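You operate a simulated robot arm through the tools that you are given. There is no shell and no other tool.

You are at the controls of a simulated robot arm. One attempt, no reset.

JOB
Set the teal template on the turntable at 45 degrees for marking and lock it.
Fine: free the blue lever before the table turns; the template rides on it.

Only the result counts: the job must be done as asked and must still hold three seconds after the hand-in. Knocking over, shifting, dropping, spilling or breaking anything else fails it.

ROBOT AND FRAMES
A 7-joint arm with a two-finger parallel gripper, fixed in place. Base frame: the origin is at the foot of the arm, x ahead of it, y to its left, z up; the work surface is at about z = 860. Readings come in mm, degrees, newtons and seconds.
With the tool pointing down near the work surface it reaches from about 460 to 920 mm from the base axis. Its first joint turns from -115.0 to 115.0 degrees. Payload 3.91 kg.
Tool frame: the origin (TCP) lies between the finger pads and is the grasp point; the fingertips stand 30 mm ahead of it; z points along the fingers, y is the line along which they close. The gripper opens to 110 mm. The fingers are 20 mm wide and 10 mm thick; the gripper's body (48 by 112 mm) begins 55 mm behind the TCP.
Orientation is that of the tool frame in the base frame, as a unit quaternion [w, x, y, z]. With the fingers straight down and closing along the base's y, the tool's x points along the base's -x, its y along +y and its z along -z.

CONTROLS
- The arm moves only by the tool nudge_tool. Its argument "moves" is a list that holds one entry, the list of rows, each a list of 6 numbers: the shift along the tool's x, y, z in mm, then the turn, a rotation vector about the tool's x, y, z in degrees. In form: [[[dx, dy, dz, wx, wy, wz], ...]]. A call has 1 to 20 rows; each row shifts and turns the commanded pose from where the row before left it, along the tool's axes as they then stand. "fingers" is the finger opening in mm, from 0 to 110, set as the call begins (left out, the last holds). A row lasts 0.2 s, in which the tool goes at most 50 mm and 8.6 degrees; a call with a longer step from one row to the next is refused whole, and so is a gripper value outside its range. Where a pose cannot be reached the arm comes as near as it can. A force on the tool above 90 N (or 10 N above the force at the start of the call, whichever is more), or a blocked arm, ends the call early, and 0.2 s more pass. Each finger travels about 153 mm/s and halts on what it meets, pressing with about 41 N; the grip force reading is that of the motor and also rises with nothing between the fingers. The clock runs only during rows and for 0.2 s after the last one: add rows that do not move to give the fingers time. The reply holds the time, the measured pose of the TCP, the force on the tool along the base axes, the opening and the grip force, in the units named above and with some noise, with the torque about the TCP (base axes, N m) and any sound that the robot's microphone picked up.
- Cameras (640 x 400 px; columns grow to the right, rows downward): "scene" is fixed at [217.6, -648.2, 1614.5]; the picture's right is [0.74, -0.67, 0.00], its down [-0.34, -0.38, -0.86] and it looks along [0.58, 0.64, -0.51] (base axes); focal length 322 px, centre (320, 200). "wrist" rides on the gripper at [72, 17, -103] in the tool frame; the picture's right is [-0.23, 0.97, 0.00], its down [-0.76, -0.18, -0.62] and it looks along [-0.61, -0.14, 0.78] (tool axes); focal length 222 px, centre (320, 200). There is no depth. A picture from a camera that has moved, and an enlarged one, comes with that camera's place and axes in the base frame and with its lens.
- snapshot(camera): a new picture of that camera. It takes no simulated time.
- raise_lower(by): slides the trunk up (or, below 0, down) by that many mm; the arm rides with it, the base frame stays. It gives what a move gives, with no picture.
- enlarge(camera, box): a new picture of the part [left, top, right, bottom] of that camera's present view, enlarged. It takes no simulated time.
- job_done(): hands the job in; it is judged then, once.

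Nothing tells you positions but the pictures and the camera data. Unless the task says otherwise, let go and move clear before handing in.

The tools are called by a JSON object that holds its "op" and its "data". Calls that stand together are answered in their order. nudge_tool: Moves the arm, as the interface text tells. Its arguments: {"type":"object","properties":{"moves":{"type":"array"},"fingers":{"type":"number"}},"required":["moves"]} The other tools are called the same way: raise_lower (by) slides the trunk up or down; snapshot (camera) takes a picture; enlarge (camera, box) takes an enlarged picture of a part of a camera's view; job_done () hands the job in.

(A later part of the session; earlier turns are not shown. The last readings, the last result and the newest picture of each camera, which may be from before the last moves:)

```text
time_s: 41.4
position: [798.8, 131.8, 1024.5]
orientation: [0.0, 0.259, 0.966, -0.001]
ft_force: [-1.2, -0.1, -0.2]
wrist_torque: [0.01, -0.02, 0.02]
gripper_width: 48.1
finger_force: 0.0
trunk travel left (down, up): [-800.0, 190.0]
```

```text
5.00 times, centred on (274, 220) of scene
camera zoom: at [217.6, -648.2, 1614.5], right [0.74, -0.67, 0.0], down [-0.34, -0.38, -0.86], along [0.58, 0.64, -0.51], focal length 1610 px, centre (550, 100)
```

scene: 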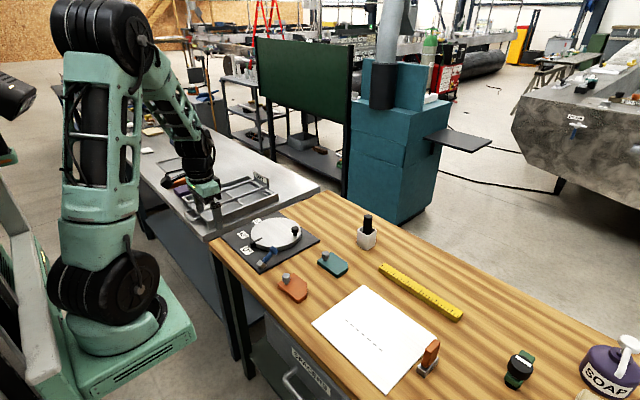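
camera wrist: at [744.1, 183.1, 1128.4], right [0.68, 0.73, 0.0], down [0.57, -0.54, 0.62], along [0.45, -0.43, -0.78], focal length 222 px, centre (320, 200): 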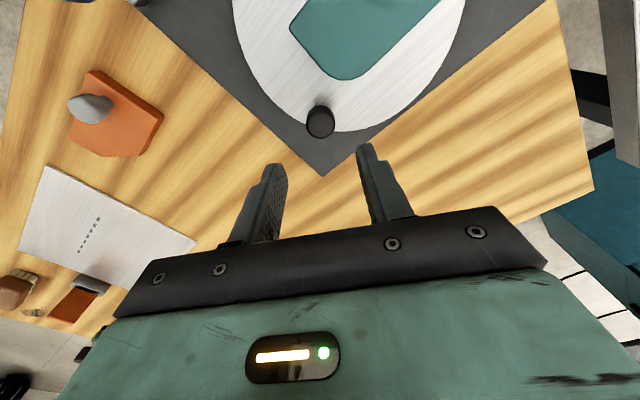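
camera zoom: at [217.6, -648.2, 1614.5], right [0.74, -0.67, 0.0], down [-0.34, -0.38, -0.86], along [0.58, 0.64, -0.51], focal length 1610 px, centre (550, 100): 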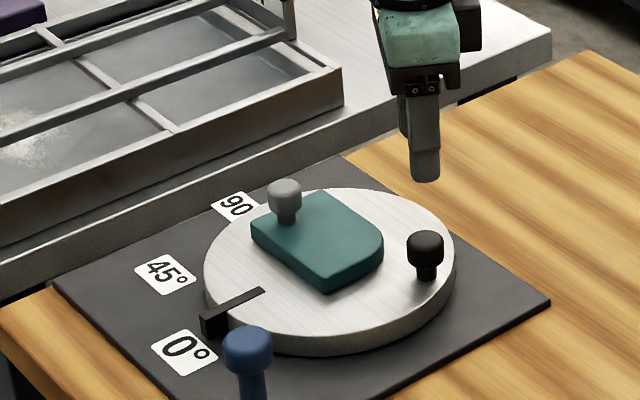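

{"op": "nudge_tool", "data": {"moves": [[[2.5, 0, 15, 0, 0, 0], [0, 0, 15, 0, 0, 0], [0, 0, 15, 0, 0, 0], [0, 0, 15, 0, 0, 0], [0, 0, 15, 0, 0, 0], [0, 0, 12, 0, 0, 0], [0, 0, 8, 0, 0, 0], [0, 0, 5, 0, 0, 0], [0, 0, 0, 0, 0, 0]]], "fingers": 48}}

{"op": "snapshot", "data": {"camera": "wrist"}}

{"op": "enlarge", "data": {"camera": "scene", "box": [210, 180, 338, 260]}}

```text
time_s: 43.4
position: [796.8, 133.7, 924.9]
orientation: [0.0, 0.259, 0.966, 0.0]
ft_force: [-0.8, -0.8, 0.4]
wrist_torque: [-0.01, 0.03, 0.03]
gripper_width: 47.8
finger_force: 0.1
trunk travel left (down, up): [-800.0, 190.0]
```

```text
taken
camera wrist: at [741.2, 185.1, 1027.8], right [0.68, 0.73, 0.0], down [0.57, -0.54, 0.62], along [0.45, -0.43, -0.78], focal length 222 px, centre (320, 200)
```

wrist: 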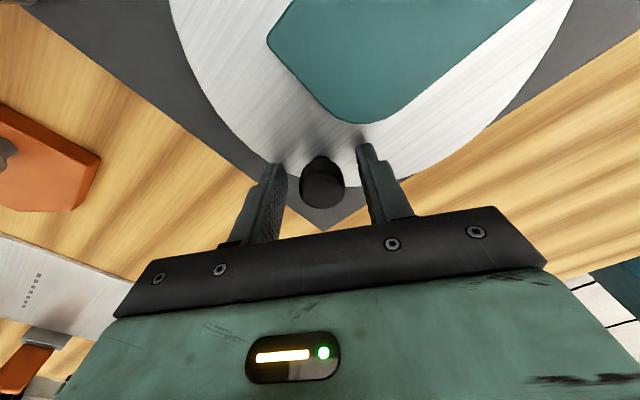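

```text
5.00 times, centred on (274, 220) of scene
camera zoom: at [217.6, -648.2, 1614.5], right [0.74, -0.67, 0.0], down [-0.34, -0.38, -0.86], along [0.58, 0.64, -0.51], focal length 1610 px, centre (550, 100)
```

zoom: 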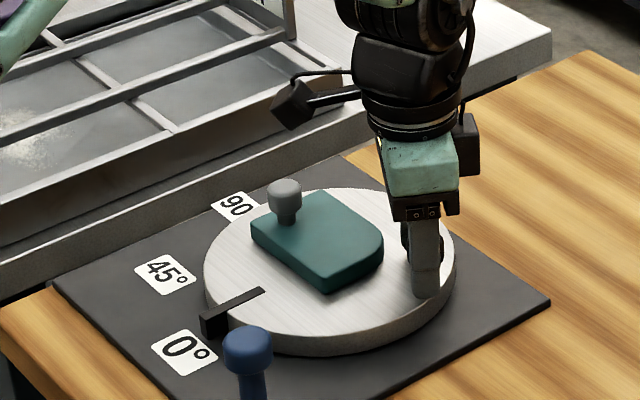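

The knob cap is between the fingers. I'll close on it and make a small 6° test turn to see whether the disc moves freely.

{"op": "nudge_tool", "data": {"moves": [[[0, 0, 0, 0, 0, 0], [0, 0, 0, 0, 0, 0]]], "fingers": 10}}

{"op": "nudge_tool", "data": {"moves": [[[2.3, -3.15, 0, 0, 0, 3], [2.3, -3.15, 0, 0, 0, 3], [0, 0, 0, 0, 0, 0]]]}}

{"op": "enlarge", "data": {"camera": "scene", "box": [210, 180, 338, 260]}}

```text
time_s: 44.0
position: [796.3, 134.4, 924.1]
orientation: [0.001, 0.259, 0.966, 0.001]
ft_force: [-1.9, 0.5, -0.6]
wrist_torque: [-0.06, -0.1, 0.07]
gripper_width: 27.3
finger_force: 45.4
trunk travel left (down, up): [-800.0, 190.0]
```

```text
time_s: 44.8
position: [789.5, 131.3, 924.5]
orientation: [0.001, 0.31, 0.951, 0.0]
ft_force: [-4.4, -0.5, -1.8]
wrist_torque: [-0.31, -0.33, 0.28]
gripper_width: 27.3
finger_force: 45.4
trunk travel left (down, up): [-800.0, 190.0]
```

```text
5.00 times, centred on (274, 220) of scene
camera zoom: at [217.6, -648.2, 1614.5], right [0.74, -0.67, 0.0], down [-0.34, -0.38, -0.86], along [0.58, 0.64, -0.51], focal length 1610 px, centre (550, 100)
```

zoom: 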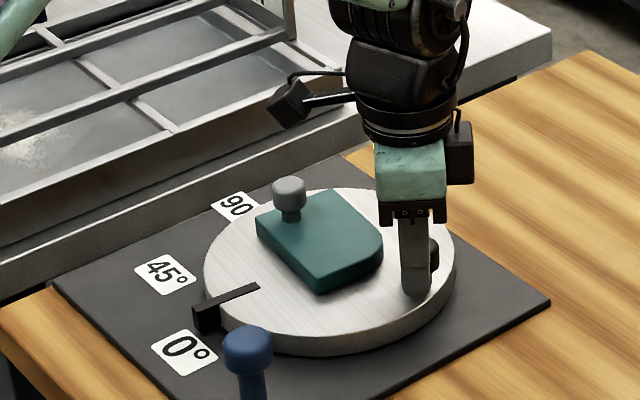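

The disc turns freely with the template riding on it. I'll continue to about 39°, then measure the pointer.

{"op": "nudge_tool", "data": {"moves": [[[2.3, -3.15, 0, 0, 0, 3], [2.3, -3.15, 0, 0, 0, 3], [2.3, -3.15, 0, 0, 0, 3], [2.3, -3.15, 0, 0, 0, 3], [2.3, -3.15, 0, 0, 0, 3], [0, 0, 0, 0, 0, 0]]]}}

{"op": "nudge_tool", "data": {"moves": [[[2.3, -3.15, 0, 0, 0, 3], [2.3, -3.15, 0, 0, 0, 3], [2.3, -3.15, 0, 0, 0, 3], [2.3, -3.15, 0, 0, 0, 3], [2.3, -3.15, 0, 0, 0, 3], [2.3, -3.15, 0, 0, 0, 3], [0, 0, 0, 0, 0, 0]]]}}

{"op": "enlarge", "data": {"camera": "scene", "box": [210, 180, 338, 260]}}

{"op": "snapshot", "data": {"camera": "wrist"}}

```text
time_s: 46.2
position: [769.0, 124.6, 923.4]
orientation: [0.0, 0.431, 0.902, -0.001]
ft_force: [-4.3, -7.3, -3.4]
wrist_torque: [-0.38, -0.09, 0.39]
gripper_width: 27.5
finger_force: 45.8
trunk travel left (down, up): [-800.0, 190.0]
```

```text
time_s: 47.8
position: [747.7, 125.0, 925.4]
orientation: [0.0, 0.568, 0.823, -0.002]
ft_force: [-8.3, -28.3, -6.8]
wrist_torque: [-0.61, 0.1, 0.12]
gripper_width: 27.5
finger_force: 44.2
trunk travel left (down, up): [-800.0, 190.0]
```

```text
5.00 times, centred on (274, 220) of scene
camera zoom: at [217.6, -648.2, 1614.5], right [0.74, -0.67, 0.0], down [-0.34, -0.38, -0.86], along [0.58, 0.64, -0.51], focal length 1610 px, centre (550, 100)
```

zoom: 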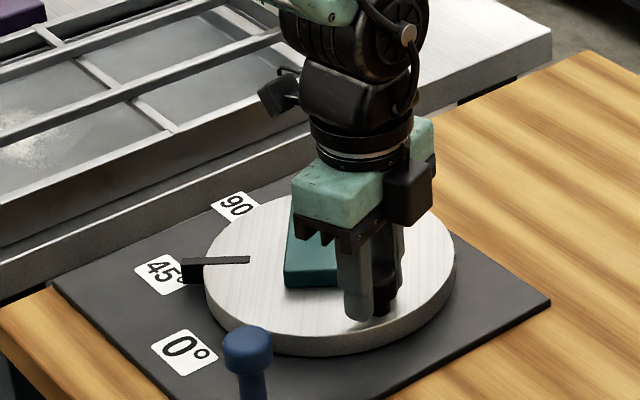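

```text
taken
camera wrist: at [737.0, 200.2, 1027.7], right [0.99, 0.13, 0.0], down [0.11, -0.77, 0.62], along [0.08, -0.62, -0.78], focal length 222 px, centre (320, 200)
```

wrist: 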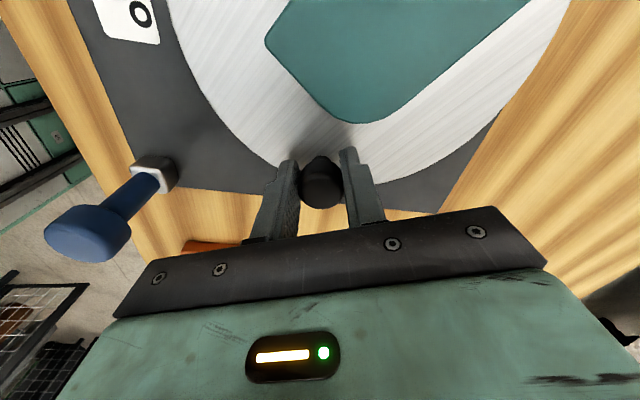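

{"op": "enlarge", "data": {"camera": "scene", "box": [225, 210, 289, 250]}}

```text
10.00 times, centred on (257, 230) of scene
camera zoom: at [217.6, -648.2, 1614.5], right [0.74, -0.67, 0.0], down [-0.34, -0.38, -0.86], along [0.58, 0.64, -0.51], focal length 3220 px, centre (950, -100)
```

zoom: 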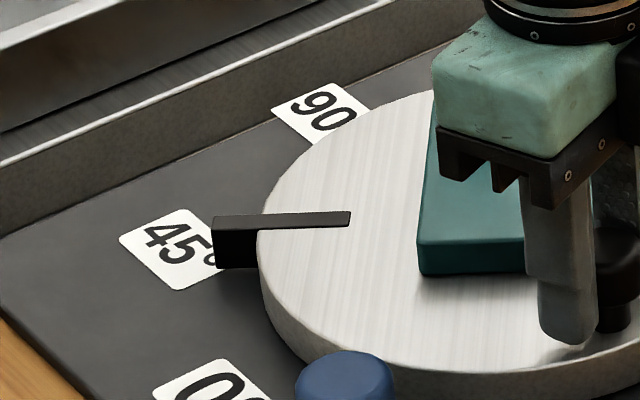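

The pointer reads about 38–39°, and the pull on the tool shows my radius is slightly small. I'll ease outward and turn another 6°.

{"op": "nudge_tool", "data": {"moves": [[[-2, -1.4, 0, 0, 0, 0], [2.4, -3.2, 0, 0, 0, 3], [2.4, -3.2, 0, 0, 0, 3], [0, 0, 0, 0, 0, 0], [0, 0, 0, 0, 0, 0]]]}}

{"op": "enlarge", "data": {"camera": "scene", "box": [225, 210, 289, 250]}}

```text
time_s: 49.0
position: [738.5, 126.3, 924.3]
orientation: [0.0, 0.609, 0.793, -0.001]
ft_force: [-6.3, -20.3, -15.2]
wrist_torque: [-0.07, 0.18, 0.06]
gripper_width: 27.3
finger_force: 45.2
trunk travel left (down, up): [-800.0, 190.0]
```

```text
10.00 times, centred on (257, 230) of scene
camera zoom: at [217.6, -648.2, 1614.5], right [0.74, -0.67, 0.0], down [-0.34, -0.38, -0.86], along [0.58, 0.64, -0.51], focal length 3220 px, centre (950, -100)
```

zoom: 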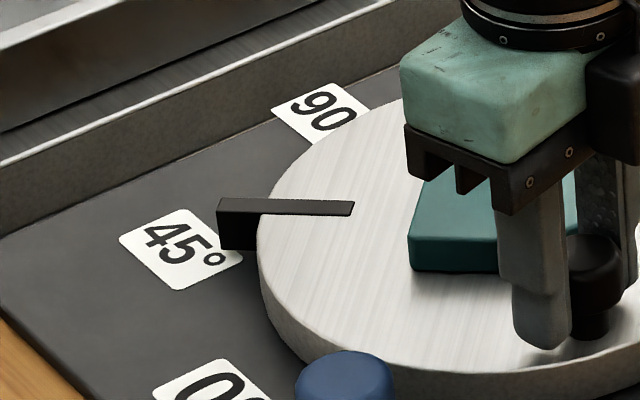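

The pointer reads about 43.3°. I'll add 1.5° more and relieve the radial strain.

{"op": "nudge_tool", "data": {"moves": [[[0, -2.5, 0, 0, 0, 1.5], [0, 0, 0, 0, 0, 0], [0, 0, 0, 0, 0, 0]]]}}

{"op": "enlarge", "data": {"camera": "scene", "box": [225, 210, 289, 250]}}

```text
time_s: 49.8
position: [737.5, 128.9, 924.7]
orientation: [-0.001, 0.618, 0.786, 0.001]
ft_force: [-3.4, -10.6, -19.2]
wrist_torque: [-0.34, -0.09, 0.11]
gripper_width: 27.3
finger_force: 44.5
trunk travel left (down, up): [-800.0, 190.0]
```

```text
10.00 times, centred on (257, 230) of scene
camera zoom: at [217.6, -648.2, 1614.5], right [0.74, -0.67, 0.0], down [-0.34, -0.38, -0.86], along [0.58, 0.64, -0.51], focal length 3220 px, centre (950, -100)
```

zoom: 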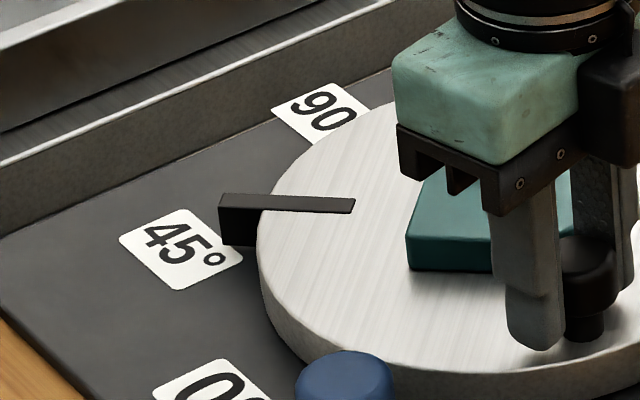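

The pointer now reads about 45°. I'll open, lift straight up and check from above.

{"op": "nudge_tool", "data": {"moves": [[[0, 0, 0, 0, 0, 0], [0, 0, 0, 0, 0, 0], [0, 0, -10, 0, 0, 0], [0, 0, -20, 0, 0, 0], [0, 0, -30, 0, 0, 0], [0, 0, -40, 0, 0, 0], [0, 0, -40, 0, 0, 0], [0, 0, 0, 0, 0, 0]]], "fingers": 48}}

{"op": "enlarge", "data": {"camera": "scene", "box": [225, 210, 289, 250]}}

{"op": "snapshot", "data": {"camera": "wrist"}}

```text
time_s: 51.6
position: [737.2, 129.4, 1065.9]
orientation: [-0.001, 0.619, 0.785, 0.0]
ft_force: [-0.2, 0.1, 0.0]
wrist_torque: [0.02, 0.02, -0.01]
gripper_width: 47.9
finger_force: 0.1
trunk travel left (down, up): [-800.0, 190.0]
```

```text
10.00 times, centred on (257, 230) of scene
camera zoom: at [217.6, -648.2, 1614.5], right [0.74, -0.67, 0.0], down [-0.34, -0.38, -0.86], along [0.58, 0.64, -0.51], focal length 3220 px, centre (950, -100)
```

zoom: 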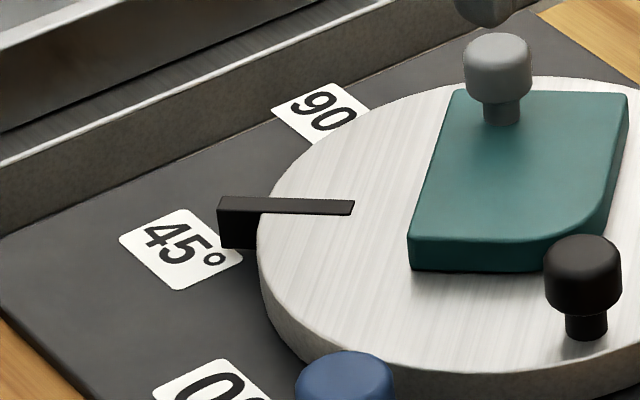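

```text
taken
camera wrist: at [735.9, 204.0, 1169.5], right [1.0, 0.01, 0.0], down [0.0, -0.78, 0.62], along [0.0, -0.62, -0.78], focal length 222 px, centre (320, 200)
```

wrist: 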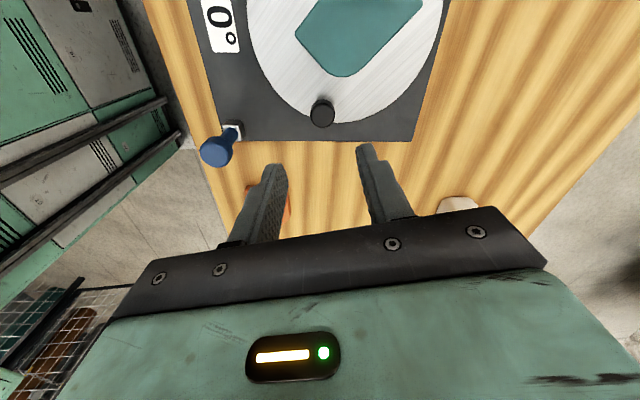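

After release the pointer sprang back to perhaps 43.7°. I'll get a better overhead view with the wrist camera, yawing back to zero.

{"op": "nudge_tool", "data": {"moves": [[[0, 0, -20, 0, 0, -8.5], [0, 0, -20, 0, 0, -8.5], [0, 0, -20, 0, 0, -8.5], [0, 0, -20, 0, 0, -8.5], [0, 0, -10, 0, 0, -8.5], [0, 0, 0, 0, 0, -8.5], [0, 0, 0, 0, 0, -8.5], [0, 0, 0, 0, 0, -8.5], [0, 0, 0, 0, 0, -8.5], [20, 12, 0, 0, 0, 0], [20, 12, 0, 0, 0, 0], [20, 12, 0, 0, 0, 0], [20, 12, 0, 0, 0, 0], [20, 12, 0, 0, 0, 0], [0, 0, 0, 0, 0, 0]]], "fingers": 110}}

{"op": "snapshot", "data": {"camera": "wrist"}}

{"op": "enlarge", "data": {"camera": "wrist", "box": [256, 90, 416, 190]}}

```text
time_s: 54.8
position: [635.4, 187.5, 1155.5]
orientation: [0.0, -0.001, 1.0, 0.0]
ft_force: [0.0, 0.2, -0.4]
wrist_torque: [-0.04, 0.01, -0.02]
gripper_width: 110.0
finger_force: 0.1
trunk travel left (down, up): [-800.0, 190.0]
```

```text
taken
camera wrist: at [562.1, 205.0, 1258.9], right [0.23, 0.97, 0.0], down [0.76, -0.18, 0.62], along [0.61, -0.14, -0.78], focal length 222 px, centre (320, 200)
```

wrist: 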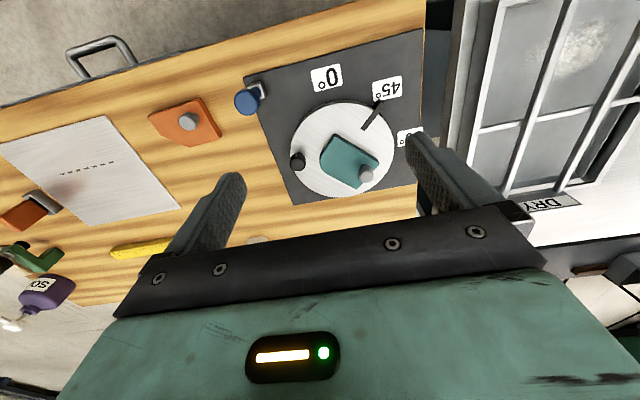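

```text
4.00 times, centred on (336, 140) of wrist
camera zoom: at [562.1, 205.0, 1258.9], right [0.23, 0.97, 0.0], down [0.76, -0.18, 0.62], along [0.61, -0.14, -0.78], focal length 888 px, centre (256, 440)
```

zoom: 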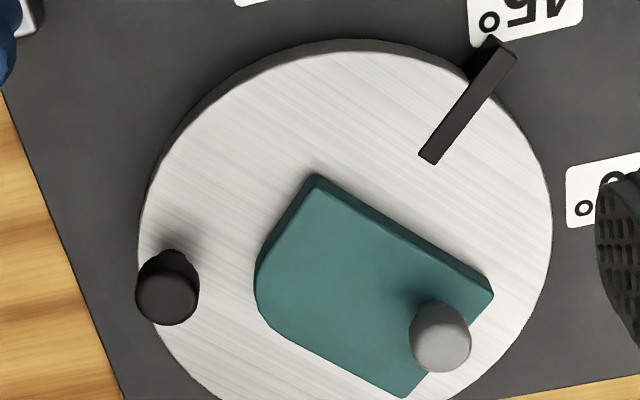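

Both cameras now give about 43.5°. I'll nudge the crank a little further with closed fingers from its +x side, checking the pointer as I go.

{"op": "nudge_tool", "data": {"moves": [[[-24, -10, 0, 0, 0, 0], [-24, -10, 0, 0, 0, 0], [-24, -10, 0, 0, 0, 0], [-24, -10, 0, 0, 0, 0], [-24, -10, 0, 0, 0, 0], [-23, -11, 0, 0, 0, 0], [0, 0, 25, 0, 0, 0], [0, 0, 25, 0, 0, 0], [0, 0, 25, 0, 0, 0], [0, 0, 25, 0, 0, 0], [0, 0, 25, 0, 0, 0], [0, 0, 25, 0, 0, 0], [0, 0, 0, 0, 0, 0]]], "fingers": 0}}

{"op": "enlarge", "data": {"camera": "scene", "box": [210, 180, 338, 260]}}

{"op": "snapshot", "data": {"camera": "wrist"}}

```text
time_s: 57.6
position: [779.7, 125.6, 1004.1]
orientation: [-0.001, 0.0, 1.0, 0.0]
ft_force: [0.3, 0.5, 0.6]
wrist_torque: [0.0, 0.02, -0.02]
gripper_width: 0.0
finger_force: 38.0
trunk travel left (down, up): [-800.0, 190.0]
```

```text
5.00 times, centred on (274, 220) of scene
camera zoom: at [217.6, -648.2, 1614.5], right [0.74, -0.67, 0.0], down [-0.34, -0.38, -0.86], along [0.58, 0.64, -0.51], focal length 1610 px, centre (550, 100)
```

zoom: 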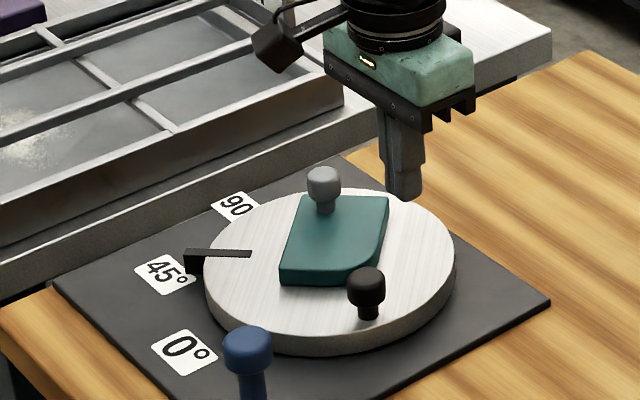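

```text
taken
camera wrist: at [706.4, 143.4, 1107.3], right [0.23, 0.97, 0.0], down [0.76, -0.18, 0.62], along [0.61, -0.14, -0.78], focal length 222 px, centre (320, 200)
```

wrist: 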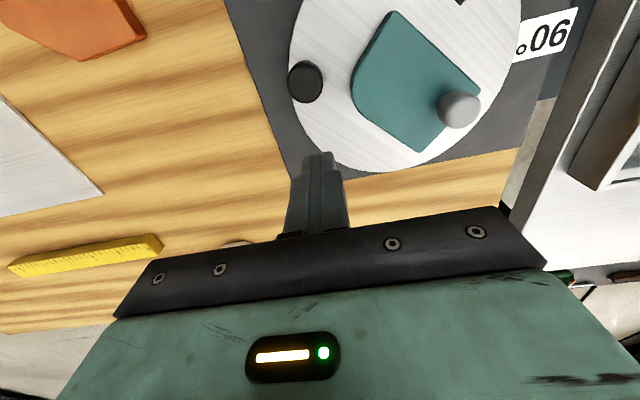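

{"op": "nudge_tool", "data": {"moves": [[[0, 0, 25, 0, 0, 0], [0, 0, 25, 0, 0, 0], [0, 0, 18, 0, 0, 0], [0, 0, 8, 0, 0, 0], [5, 0, 0, 0, 0, 0], [5, 0, 0, 0, 0, 0], [2, 0, 0, 0, 0, 0], [0, 0, 0, 0, 0, 0]]]}}

{"op": "enlarge", "data": {"camera": "scene", "box": [225, 210, 321, 270]}}

{"op": "snapshot", "data": {"camera": "wrist"}}

```text
time_s: 59.4
position: [767.7, 126.2, 929.1]
orientation: [0.0, 0.0, 1.0, 0.0]
ft_force: [1.0, 0.6, -0.2]
wrist_torque: [0.0, 0.01, -0.02]
gripper_width: 0.0
finger_force: 38.2
trunk travel left (down, up): [-800.0, 190.0]
```

```text
6.67 times, centred on (273, 240) of scene
camera zoom: at [217.6, -648.2, 1614.5], right [0.74, -0.67, 0.0], down [-0.34, -0.38, -0.86], along [0.58, 0.64, -0.51], focal length 2147 px, centre (633, -67)
```

zoom: 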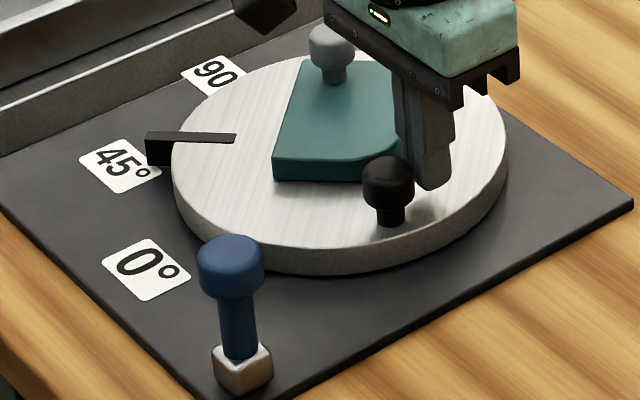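

```text
taken
camera wrist: at [694.8, 143.8, 1032.9], right [0.23, 0.97, 0.0], down [0.76, -0.18, 0.62], along [0.61, -0.14, -0.78], focal length 222 px, centre (320, 200)
```

wrist: 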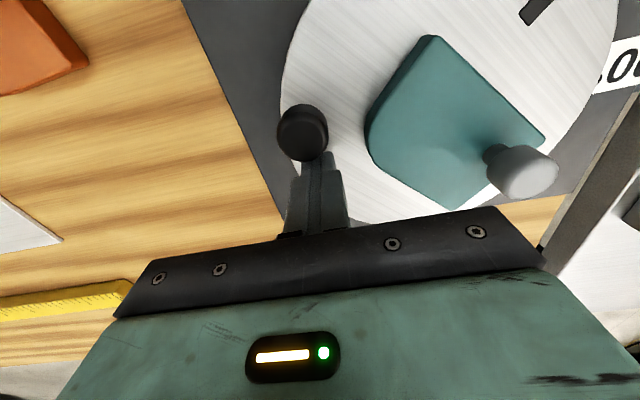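

{"op": "nudge_tool", "data": {"moves": [[[1, 0, 0, 0, 0, 0], [1, 0, 0, 0, 0, 0], [1, 0, 0, 0, 0, 0], [0, 0, 0, 0, 0, 0]]]}}

{"op": "enlarge", "data": {"camera": "scene", "box": [225, 210, 289, 250]}}

```text
time_s: 60.4
position: [764.4, 125.2, 928.1]
orientation: [0.0, 0.0, 1.0, 0.0]
ft_force: [-0.3, -0.5, 0.5]
wrist_torque: [-0.01, 0.02, 0.0]
gripper_width: 0.0
finger_force: 37.7
trunk travel left (down, up): [-800.0, 190.0]
```

```text
10.00 times, centred on (257, 230) of scene
camera zoom: at [217.6, -648.2, 1614.5], right [0.74, -0.67, 0.0], down [-0.34, -0.38, -0.86], along [0.58, 0.64, -0.51], focal length 3220 px, centre (950, -100)
```

zoom: 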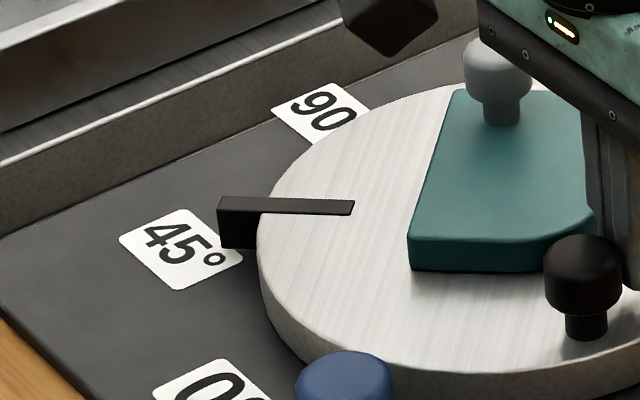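

{"op": "nudge_tool", "data": {"moves": [[[1, 0, 0, 0, 0, 0], [1, 0, 0, 0, 0, 0], [0, 0, 0, 0, 0, 0]]]}}

{"op": "enlarge", "data": {"camera": "scene", "box": [225, 210, 289, 250]}}

```text
time_s: 61.2
position: [762.8, 126.9, 929.6]
orientation: [0.0, 0.0, 1.0, 0.0]
ft_force: [2.1, -1.1, 0.1]
wrist_torque: [-0.05, -0.03, 0.06]
gripper_width: 0.1
finger_force: 38.1
trunk travel left (down, up): [-800.0, 190.0]
```

```text
10.00 times, centred on (257, 230) of scene
camera zoom: at [217.6, -648.2, 1614.5], right [0.74, -0.67, 0.0], down [-0.34, -0.38, -0.86], along [0.58, 0.64, -0.51], focal length 3220 px, centre (950, -100)
```

zoom: 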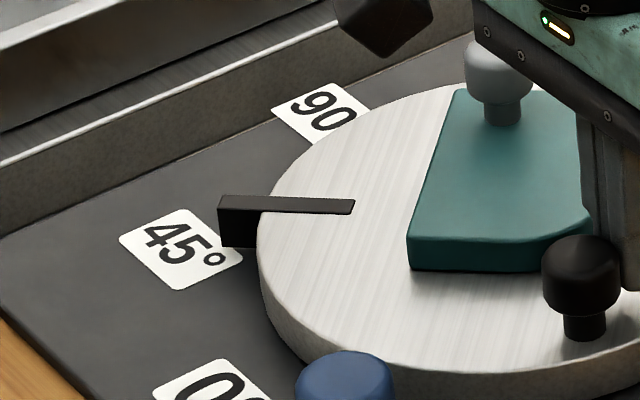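

{"op": "nudge_tool", "data": {"moves": [[[0.6, 0, 0, 0, 0, 0], [0.6, 0, 0, 0, 0, 0], [0, 0, 0, 0, 0, 0]]]}}

{"op": "enlarge", "data": {"camera": "scene", "box": [225, 210, 289, 250]}}

```text
time_s: 62.0
position: [763.2, 127.1, 929.2]
orientation: [0.0, 0.001, 1.0, 0.0]
ft_force: [1.5, -1.2, 0.6]
wrist_torque: [-0.01, -0.04, 0.02]
gripper_width: 0.1
finger_force: 37.8
trunk travel left (down, up): [-800.0, 190.0]
```

```text
10.00 times, centred on (257, 230) of scene
camera zoom: at [217.6, -648.2, 1614.5], right [0.74, -0.67, 0.0], down [-0.34, -0.38, -0.86], along [0.58, 0.64, -0.51], focal length 3220 px, centre (950, -100)
```

zoom: 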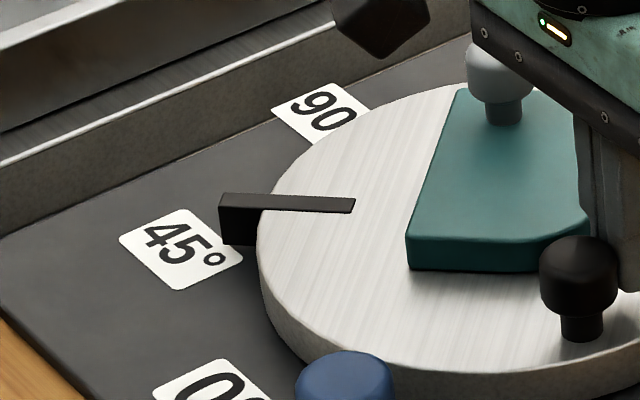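

The pointer matches the earlier 45° reading. I'll back off, lift clear and re-measure from above.

{"op": "nudge_tool", "data": {"moves": [[[-5, 0, 0, 0, 0, 0], [-8, 0, 0, 0, 0, 0], [0, 0, -20, 0, 0, 0], [0, 0, -40, 0, 0, 0], [0, 0, -45, 0, 0, 0], [0, 0, -45, 0, 0, 0], [0, 0, -45, 0, 0, 0], [0, 0, -30, 0, 0, 0], [25, 10, 0, 0, 0, 0], [25, 10, 0, 0, 0, 0], [25, 10, 0, 0, 0, 0], [25, 10, 0, 0, 0, 0], [20, 10, 0, 0, 0, 0], [20, 10, 0, 0, 0, 0], [0, 0, 0, 0, 0, 0]]], "fingers": 0}}

{"op": "enlarge", "data": {"camera": "wrist", "box": [256, 70, 416, 170]}}

{"op": "enlarge", "data": {"camera": "scene", "box": [225, 210, 289, 250]}}

```text
time_s: 65.2
position: [634.8, 186.8, 1154.5]
orientation: [0.0, 0.0, 1.0, 0.0]
ft_force: [0.3, 0.7, 0.1]
wrist_torque: [0.0, 0.0, 0.01]
gripper_width: 0.1
finger_force: 37.6
trunk travel left (down, up): [-800.0, 190.0]
```

```text
4.00 times, centred on (336, 120) of wrist
camera zoom: at [561.6, 204.8, 1258.0], right [0.23, 0.97, 0.0], down [0.76, -0.18, 0.62], along [0.61, -0.14, -0.78], focal length 888 px, centre (256, 520)
```

zoom: 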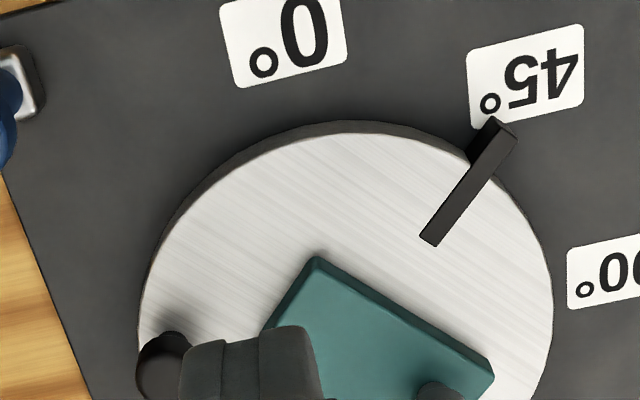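

```text
10.00 times, centred on (257, 230) of scene
camera zoom: at [217.6, -648.2, 1614.5], right [0.74, -0.67, 0.0], down [-0.34, -0.38, -0.86], along [0.58, 0.64, -0.51], focal length 3220 px, centre (950, -100)
```

zoom: 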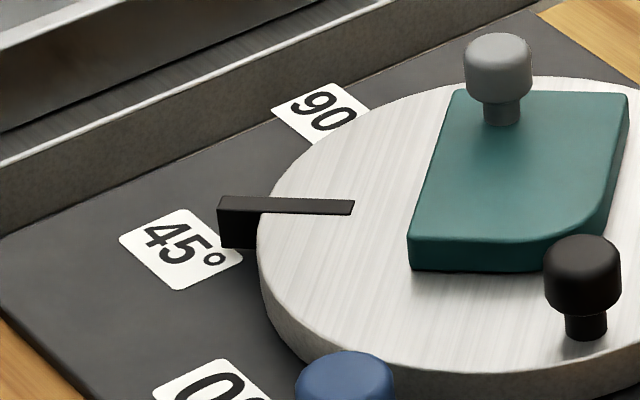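

The disc settled back to exactly the same spot, which suggests a detent. To measure the angle without ambiguity I'll tilt the wrist so its camera looks straight down on the pointer and labels.

{"op": "nudge_tool", "data": {"moves": [[[-25, 14, 8, 0, 0, 0], [-25, 14, 8, 0, 0, 0], [-25, 14, 7, 0, 0, 0], [-24, 14, 7, 0, 0, 0], [0, 0, 0, 0, 7.6, 0], [0, 0, 0, 0, 7.6, 0], [0, 0, 0, 0, 7.6, 0], [0, 0, 0, 0, 7.6, 0], [0, 0, 0, 0, 7.6, 0], [0, 0, 0, 0, 0, 0], [0, 0, 0, 0, 0, 0]]], "fingers": 110}}

{"op": "snapshot", "data": {"camera": "wrist"}}

```text
time_s: 67.6
position: [733.6, 242.1, 1125.4]
orientation: [-0.262, 0.0, 0.965, 0.0]
ft_force: [-0.3, 0.5, 0.1]
wrist_torque: [-0.03, -0.04, 0.0]
gripper_width: 109.9
finger_force: 0.0
out of reach, approached as far as the arm can: row 9
trunk travel left (down, up): [-800.0, 190.0]
```

```text
taken
camera wrist: at [722.8, 259.9, 1250.1], right [0.2, 0.97, -0.12], down [0.97, -0.18, 0.15], along [0.13, -0.14, -0.98], focal length 222 px, centre (320, 200)
```

wrist: 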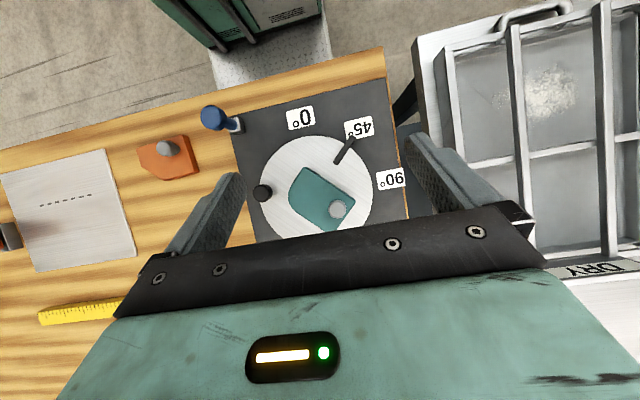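

{"op": "enlarge", "data": {"camera": "wrist", "box": [240, 80, 416, 190]}}

{"op": "enlarge", "data": {"camera": "wrist", "box": [310, 105, 390, 155]}}

```text
3.64 times, centred on (328, 135) of wrist
camera zoom: at [722.8, 259.9, 1250.1], right [0.2, 0.97, -0.12], down [0.97, -0.18, 0.15], along [0.13, -0.14, -0.98], focal length 808 px, centre (291, 436)
```

zoom: 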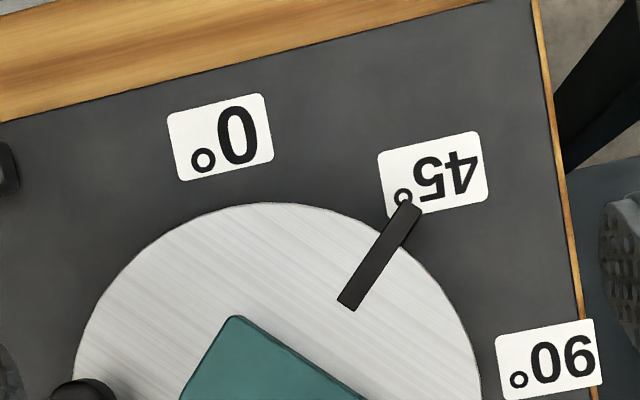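

```text
8.00 times, centred on (350, 130) of wrist
camera zoom: at [722.8, 259.9, 1250.1], right [0.2, 0.97, -0.12], down [0.97, -0.18, 0.15], along [0.13, -0.14, -0.98], focal length 1777 px, centre (80, 760)
```

zoom: 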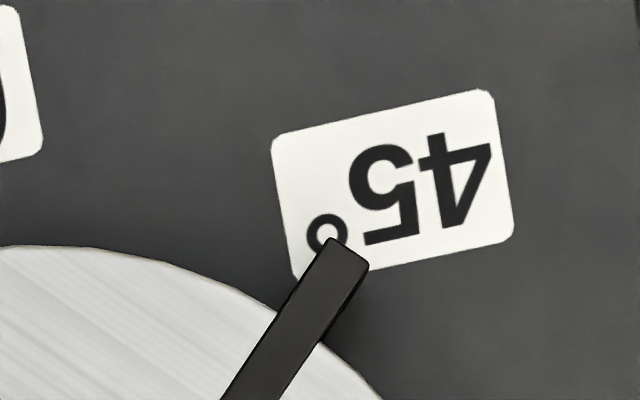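

Looking nearly straight down, the pointer reads about 45° (45.8° raw, with an error of about 1°), so the disc sits at the 45° mark. Next I'll level the tool and move behind the lever cap to lock it.

{"op": "nudge_tool", "data": {"moves": [[[0, 0, 0, 0, -7.6, 0], [0, 0, 0, 0, -7.6, 0], [0, 0, 0, 0, -7.6, 0], [0, 0, 0, 0, -7.6, 0], [0, 0, 0, 0, 0, 0]]], "fingers": 0}}

```text
time_s: 68.8
position: [733.6, 243.7, 1123.8]
orientation: [0.001, 0.0, 1.0, 0.0]
ft_force: [-0.1, 0.2, -0.2]
wrist_torque: [0.02, 0.01, 0.0]
gripper_width: 0.3
finger_force: 37.7
trunk travel left (down, up): [-800.0, 190.0]
```

{"op": "nudge_tool", "data": {"moves": [[[25, -25, 0, 0, 0, 0], [25, -25, 0, 0, 0, 0], [25, -25, 0, 0, 0, 0], [25, -26, 0, 0, 0, 0], [25, -26, 0, 0, 0, 0], [25, -26, 0, 0, 0, 0], [0, 0, 30, 0, 0, 0], [0, 0, 30, 0, 0, 0], [0, 0, 30, 0, 0, 0], [0, 0, 0, 0, 0, 0]]], "fingers": 0}}

{"op": "enlarge", "data": {"camera": "scene", "box": [210, 190, 338, 270]}}

{"op": "snapshot", "data": {"camera": "wrist"}}

```text
time_s: 71.0
position: [584.7, 91.6, 1033.1]
orientation: [0.0, 0.001, 1.0, 0.0]
ft_force: [-0.2, 0.2, -0.8]
wrist_torque: [-0.01, -0.01, -0.01]
gripper_width: 0.0
finger_force: 37.9
trunk travel left (down, up): [-800.0, 190.0]
```

```text
5.00 times, centred on (274, 230) of scene
camera zoom: at [217.6, -648.2, 1614.5], right [0.74, -0.67, 0.0], down [-0.34, -0.38, -0.86], along [0.58, 0.64, -0.51], focal length 1610 px, centre (550, 50)
```

zoom: 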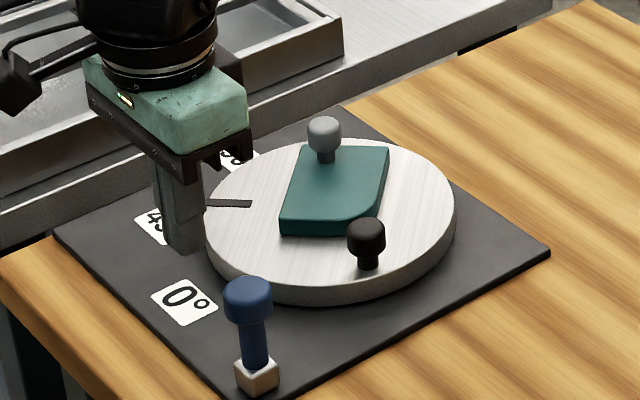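

```text
taken
camera wrist: at [511.6, 108.1, 1137.1], right [0.23, 0.97, 0.0], down [0.76, -0.18, 0.62], along [0.61, -0.14, -0.78], focal length 222 px, centre (320, 200)
```

wrist: 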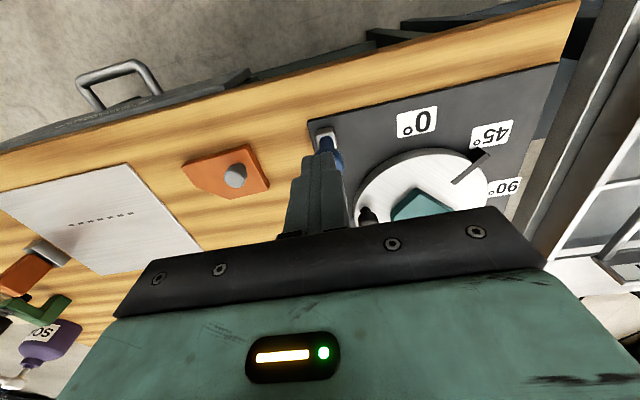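

{"op": "nudge_tool", "data": {"moves": [[[0, 0, 25, 0, 0, 0], [0, 0, 25, 0, 0, 0], [0, 0, 20, 0, 0, 0], [0, 0, 8, 0, 0, 0], [-5, 0, 0, 0, 0, 0], [-5, 0, 0, 0, 0, 0], [-4, 0, 0, 0, 0, 0], [-4, 0, 0, 0, 0, 0], [-4, 0, 0, 0, 0, 0], [-4, 0, 0, 0, 0, 0], [0, 0, 0, 0, 0, 0]]]}}

{"op": "enlarge", "data": {"camera": "scene", "box": [210, 190, 338, 270]}}

```text
time_s: 73.4
position: [610.8, 88.6, 955.3]
orientation: [0.0, 0.0, 1.0, 0.0]
ft_force: [0.2, -0.4, -0.9]
wrist_torque: [0.0, -0.03, -0.01]
gripper_width: 0.2
finger_force: 37.9
trunk travel left (down, up): [-800.0, 190.0]
```

```text
5.00 times, centred on (274, 230) of scene
camera zoom: at [217.6, -648.2, 1614.5], right [0.74, -0.67, 0.0], down [-0.34, -0.38, -0.86], along [0.58, 0.64, -0.51], focal length 1610 px, centre (550, 50)
```

zoom: 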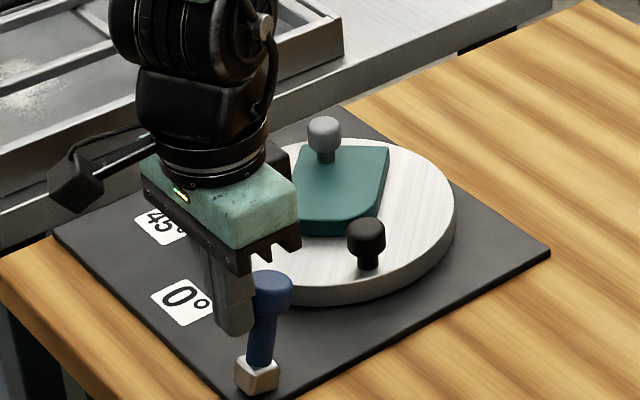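

{"op": "nudge_tool", "data": {"moves": [[[-4, 0, 0, 0, 0, 0], [-4, 0, 0, 0, 0, 0], [-4, 0, 1, 0, 0, 0], [-4, 0, 2, 0, 0, 0], [-4, 0, 2, 0, 0, 0], [0, 0, 0, 0, 0, 0]]]}}

{"op": "enlarge", "data": {"camera": "scene", "box": [210, 190, 338, 270]}}

```text
time_s: 74.8
position: [628.8, 88.6, 950.9]
orientation: [-0.001, 0.0, 1.0, 0.0]
ft_force: [-0.7, 0.2, -0.9]
wrist_torque: [0.04, -0.01, 0.0]
gripper_width: 0.1
finger_force: 37.7
trunk travel left (down, up): [-800.0, 190.0]
```

```text
5.00 times, centred on (274, 230) of scene
camera zoom: at [217.6, -648.2, 1614.5], right [0.74, -0.67, 0.0], down [-0.34, -0.38, -0.86], along [0.58, 0.64, -0.51], focal length 1610 px, centre (550, 50)
```

zoom: 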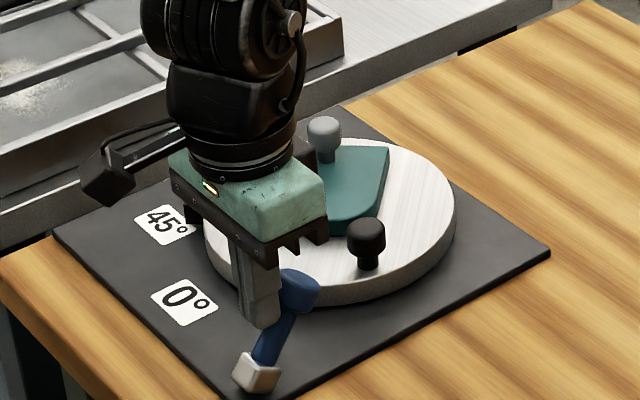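

The lever is at about 49°. I'll go above the cap and press down on it toward its original locked position.

{"op": "nudge_tool", "data": {"moves": [[[5, 0, -10, 0, 0, 0], [0, 2, -30, 0, 0, 0], [-25, 0, 0, 0, 0, 0], [-23, 0, 0, 0, 0, 0], [0, 0, 10, 0, 0, 0], [0, 0, 5, 0, 0, 0], [0, 0, 0, 0, 0, 0]]]}}

{"op": "enlarge", "data": {"camera": "scene", "box": [210, 190, 338, 270]}}

{"op": "snapshot", "data": {"camera": "wrist"}}

```text
time_s: 76.4
position: [673.2, 93.4, 976.4]
orientation: [0.0, 0.0, 1.0, 0.0]
ft_force: [-0.6, 0.4, 0.2]
wrist_torque: [-0.03, 0.0, -0.03]
gripper_width: 0.2
finger_force: 37.8
trunk travel left (down, up): [-800.0, 190.0]
```

```text
5.00 times, centred on (274, 230) of scene
camera zoom: at [217.6, -648.2, 1614.5], right [0.74, -0.67, 0.0], down [-0.34, -0.38, -0.86], along [0.58, 0.64, -0.51], focal length 1610 px, centre (550, 50)
```

zoom: 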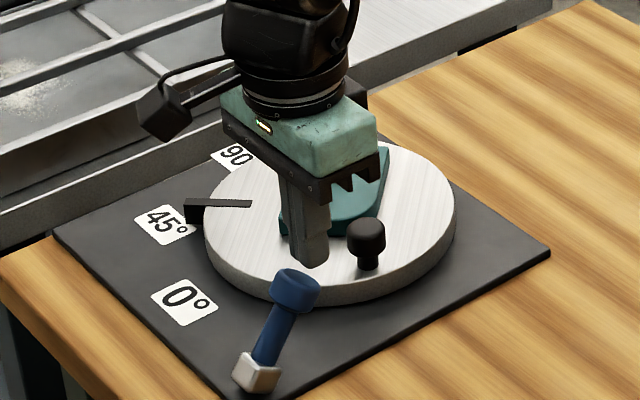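

```text
taken
camera wrist: at [600.2, 110.0, 1079.2], right [0.23, 0.97, 0.0], down [0.76, -0.18, 0.62], along [0.61, -0.14, -0.78], focal length 222 px, centre (320, 200)
```

wrist: 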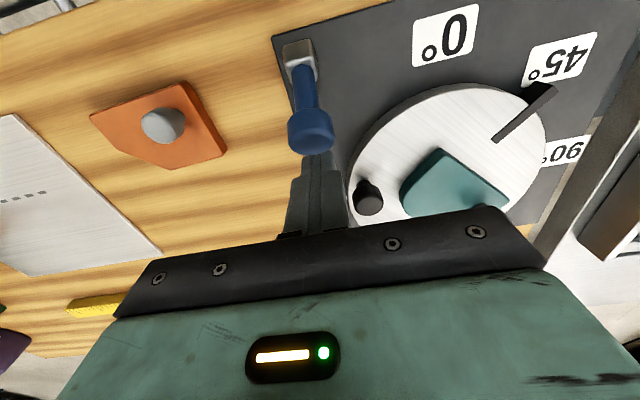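

{"op": "nudge_tool", "data": {"moves": [[[7, -2, 0, 0, 0, 0], [0, 0, 4, 0, 0, 0], [0, 0, 3, 0, 0, 0], [0, 0, 3, 0, 0, 0], [0, 0, 3, 0, 0, 0], [-1, 0, 3, 0, 0, 0], [0, 0, 0, 0, 0, 0]]]}}

{"op": "enlarge", "data": {"camera": "scene", "box": [210, 190, 338, 270]}}

```text
time_s: 78.0
position: [676.5, 90.5, 966.2]
orientation: [0.011, 0.002, 1.0, 0.004]
ft_force: [43.4, -15.4, 53.2]
wrist_torque: [-0.56, -0.82, -0.02]
gripper_width: 0.1
finger_force: 37.4
trunk travel left (down, up): [-800.0, 190.0]
```

```text
5.00 times, centred on (274, 230) of scene
camera zoom: at [217.6, -648.2, 1614.5], right [0.74, -0.67, 0.0], down [-0.34, -0.38, -0.86], along [0.58, 0.64, -0.51], focal length 1610 px, centre (550, 50)
```

zoom: 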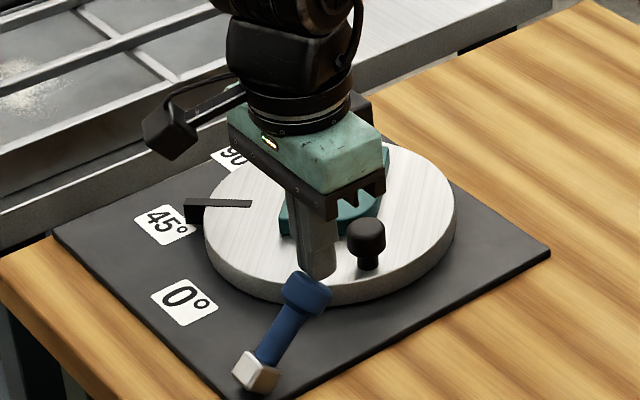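

The tip was sliding off the cap's end face; the lever is at about 42°. I'll re-approach further back on the cap's upper side and press along the arc.

{"op": "nudge_tool", "data": {"moves": [[[-3, 0, -10, 0, 0, 0], [0, 0, -15, 0, 0, 0], [12, 0, 0, 0, 0, 0], [12, 0, 0, 0, 0, 0], [0, 0, 8, 0, 0, 0], [0, 0, 7, 0, 0, 0], [0, 0, 0, 0, 0, 0]]]}}

{"op": "enlarge", "data": {"camera": "scene", "box": [210, 190, 338, 270]}}

```text
time_s: 79.6
position: [644.7, 91.2, 970.0]
orientation: [0.0, 0.0, 1.0, -0.001]
ft_force: [-0.6, -0.1, 0.2]
wrist_torque: [-0.03, -0.01, 0.03]
gripper_width: 0.1
finger_force: 37.5
trunk travel left (down, up): [-800.0, 190.0]
```

```text
5.00 times, centred on (274, 230) of scene
camera zoom: at [217.6, -648.2, 1614.5], right [0.74, -0.67, 0.0], down [-0.34, -0.38, -0.86], along [0.58, 0.64, -0.51], focal length 1610 px, centre (550, 50)
```

zoom: 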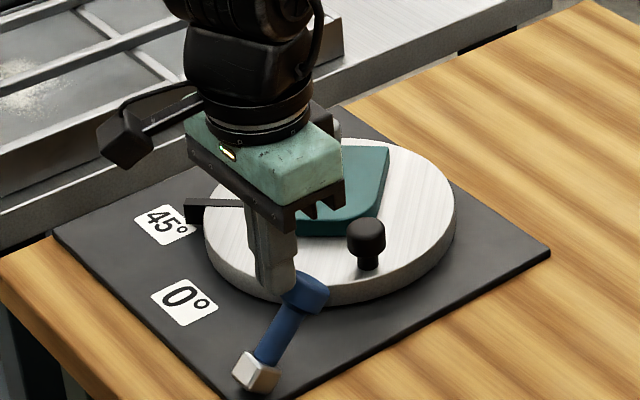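

{"op": "nudge_tool", "data": {"moves": [[[-2, 0, 2.8, 0, 0, 0], [-2, 0, 2.8, 0, 0, 0], [-2, 0, 2.8, 0, 0, 0], [-2, 0, 2.8, 0, 0, 0], [0, 0, 0, 0, 0, 0]]]}}

{"op": "enlarge", "data": {"camera": "scene", "box": [210, 190, 338, 270]}}

```text
time_s: 80.8
position: [652.9, 90.1, 958.7]
orientation: [0.0, 0.001, 1.0, 0.001]
ft_force: [-0.1, -0.8, -0.3]
wrist_torque: [-0.02, 0.0, -0.05]
gripper_width: 0.1
finger_force: 37.6
trunk travel left (down, up): [-800.0, 190.0]
```

```text
5.00 times, centred on (274, 230) of scene
camera zoom: at [217.6, -648.2, 1614.5], right [0.74, -0.67, 0.0], down [-0.34, -0.38, -0.86], along [0.58, 0.64, -0.51], focal length 1610 px, centre (550, 50)
```

zoom: 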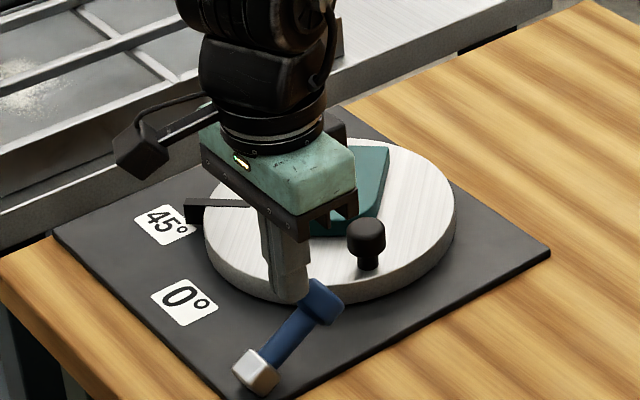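

The lever is back near its original angle of about 29°. I'll press further to confirm it reaches its stop.

{"op": "nudge_tool", "data": {"moves": [[[-1.5, 0, 2, 0, 0, 0], [-1.5, 0, 2, 0, 0, 0], [-1.5, 0, 2, 0, 0, 0], [0, 0, 0, 0, 0, 0]]]}}

{"op": "enlarge", "data": {"camera": "scene", "box": [210, 190, 338, 270]}}

```text
time_s: 81.8
position: [657.4, 90.2, 954.4]
orientation: [0.0, 0.0, 1.0, -0.001]
ft_force: [-4.8, -1.4, 6.8]
wrist_torque: [-0.08, 0.02, 0.02]
gripper_width: 0.1
finger_force: 37.7
trunk travel left (down, up): [-800.0, 190.0]
```

```text
5.00 times, centred on (274, 230) of scene
camera zoom: at [217.6, -648.2, 1614.5], right [0.74, -0.67, 0.0], down [-0.34, -0.38, -0.86], along [0.58, 0.64, -0.51], focal length 1610 px, centre (550, 50)
```

zoom: 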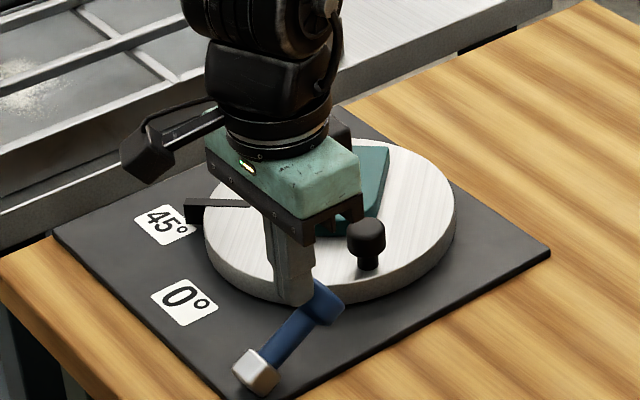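

{"op": "nudge_tool", "data": {"moves": [[[-1, 0, 1.7, 0, 0, 0], [-1, 0, 1.7, 0, 0, 0], [-1, 0, 1.7, 0, 0, 0], [0, 0, 0, 0, 0, 0]]]}}

{"op": "enlarge", "data": {"camera": "scene", "box": [210, 190, 338, 270]}}

```text
time_s: 82.8
position: [657.9, 90.8, 951.0]
orientation: [0.003, 0.0, 1.0, 0.001]
ft_force: [-25.8, -7.7, 62.9]
wrist_torque: [-0.29, 0.15, 0.02]
gripper_width: 0.1
finger_force: 37.3
trunk travel left (down, up): [-800.0, 190.0]
```

```text
5.00 times, centred on (274, 230) of scene
camera zoom: at [217.6, -648.2, 1614.5], right [0.74, -0.67, 0.0], down [-0.34, -0.38, -0.86], along [0.58, 0.64, -0.51], focal length 1610 px, centre (550, 50)
```

zoom: 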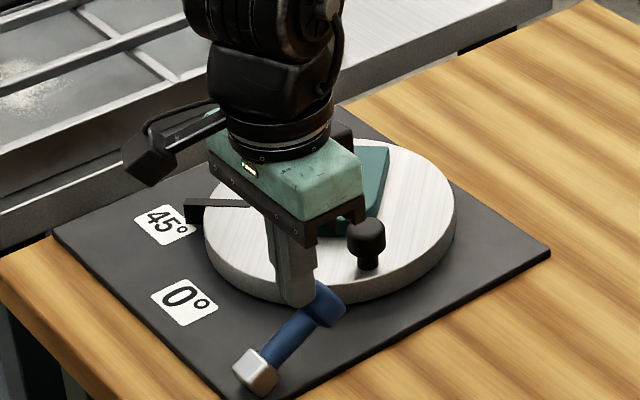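

It's at a firm stop (63 N with no further motion). I'll retract and verify everything.

{"op": "nudge_tool", "data": {"moves": [[[3, 0, -6, 0, 0, 0], [3, 0, -15, 0, 0, 0], [0, 0, -35, 0, 0, 0], [0, 0, -45, 0, 0, 0], [0, 0, -45, 0, 0, 0], [10, 10, -40, 0, 0, 0], [10, 15, 0, 0, 0, 0], [10, 20, 0, 0, 0, 0], [10, 20, 0, 0, 0, 0], [0, 0, 0, 0, 0, 0]]]}}

{"op": "enlarge", "data": {"camera": "scene", "box": [220, 200, 332, 270]}}

{"op": "snapshot", "data": {"camera": "wrist"}}

{"op": "enlarge", "data": {"camera": "scene", "box": [225, 210, 289, 250]}}

```text
time_s: 85.0
position: [615.0, 155.4, 1134.1]
orientation: [0.0, 0.0, 1.0, 0.0]
ft_force: [-0.4, 0.2, 0.9]
wrist_torque: [0.0, 0.03, 0.0]
gripper_width: 0.0
finger_force: 38.1
trunk travel left (down, up): [-800.0, 190.0]
```

```text
5.71 times, centred on (276, 235) of scene
camera zoom: at [217.6, -648.2, 1614.5], right [0.74, -0.67, 0.0], down [-0.34, -0.38, -0.86], along [0.58, 0.64, -0.51], focal length 1840 px, centre (571, 0)
```

zoom: 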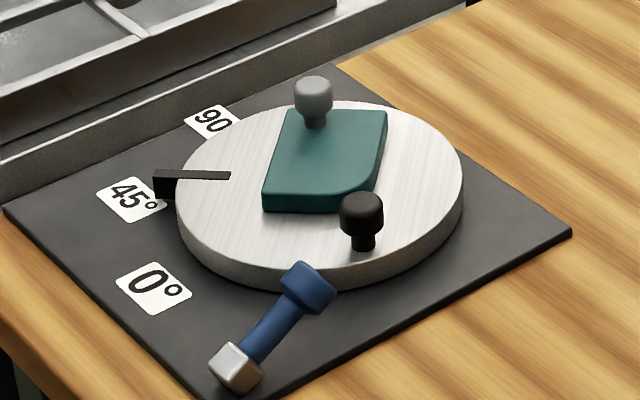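

```text
taken
camera wrist: at [542.1, 172.3, 1237.6], right [0.23, 0.97, 0.0], down [0.76, -0.18, 0.62], along [0.61, -0.14, -0.78], focal length 222 px, centre (320, 200)
```

wrist: 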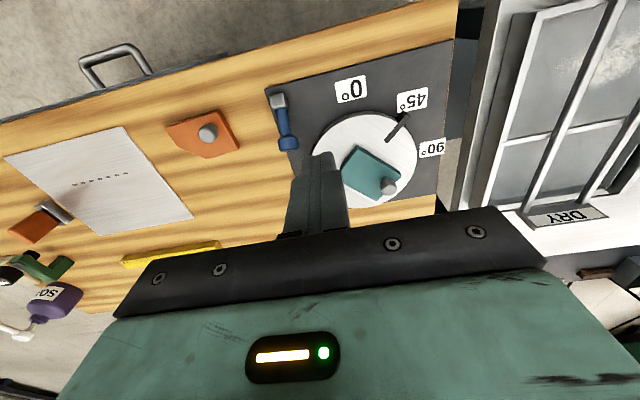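

```text
10.00 times, centred on (257, 230) of scene
camera zoom: at [217.6, -648.2, 1614.5], right [0.74, -0.67, 0.0], down [-0.34, -0.38, -0.86], along [0.58, 0.64, -0.51], focal length 3220 px, centre (950, -100)
```

zoom: 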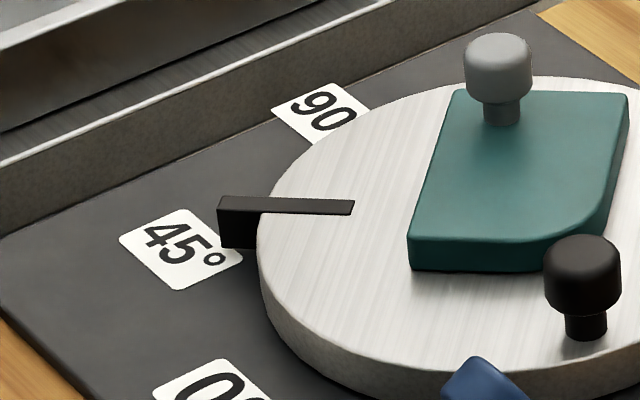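

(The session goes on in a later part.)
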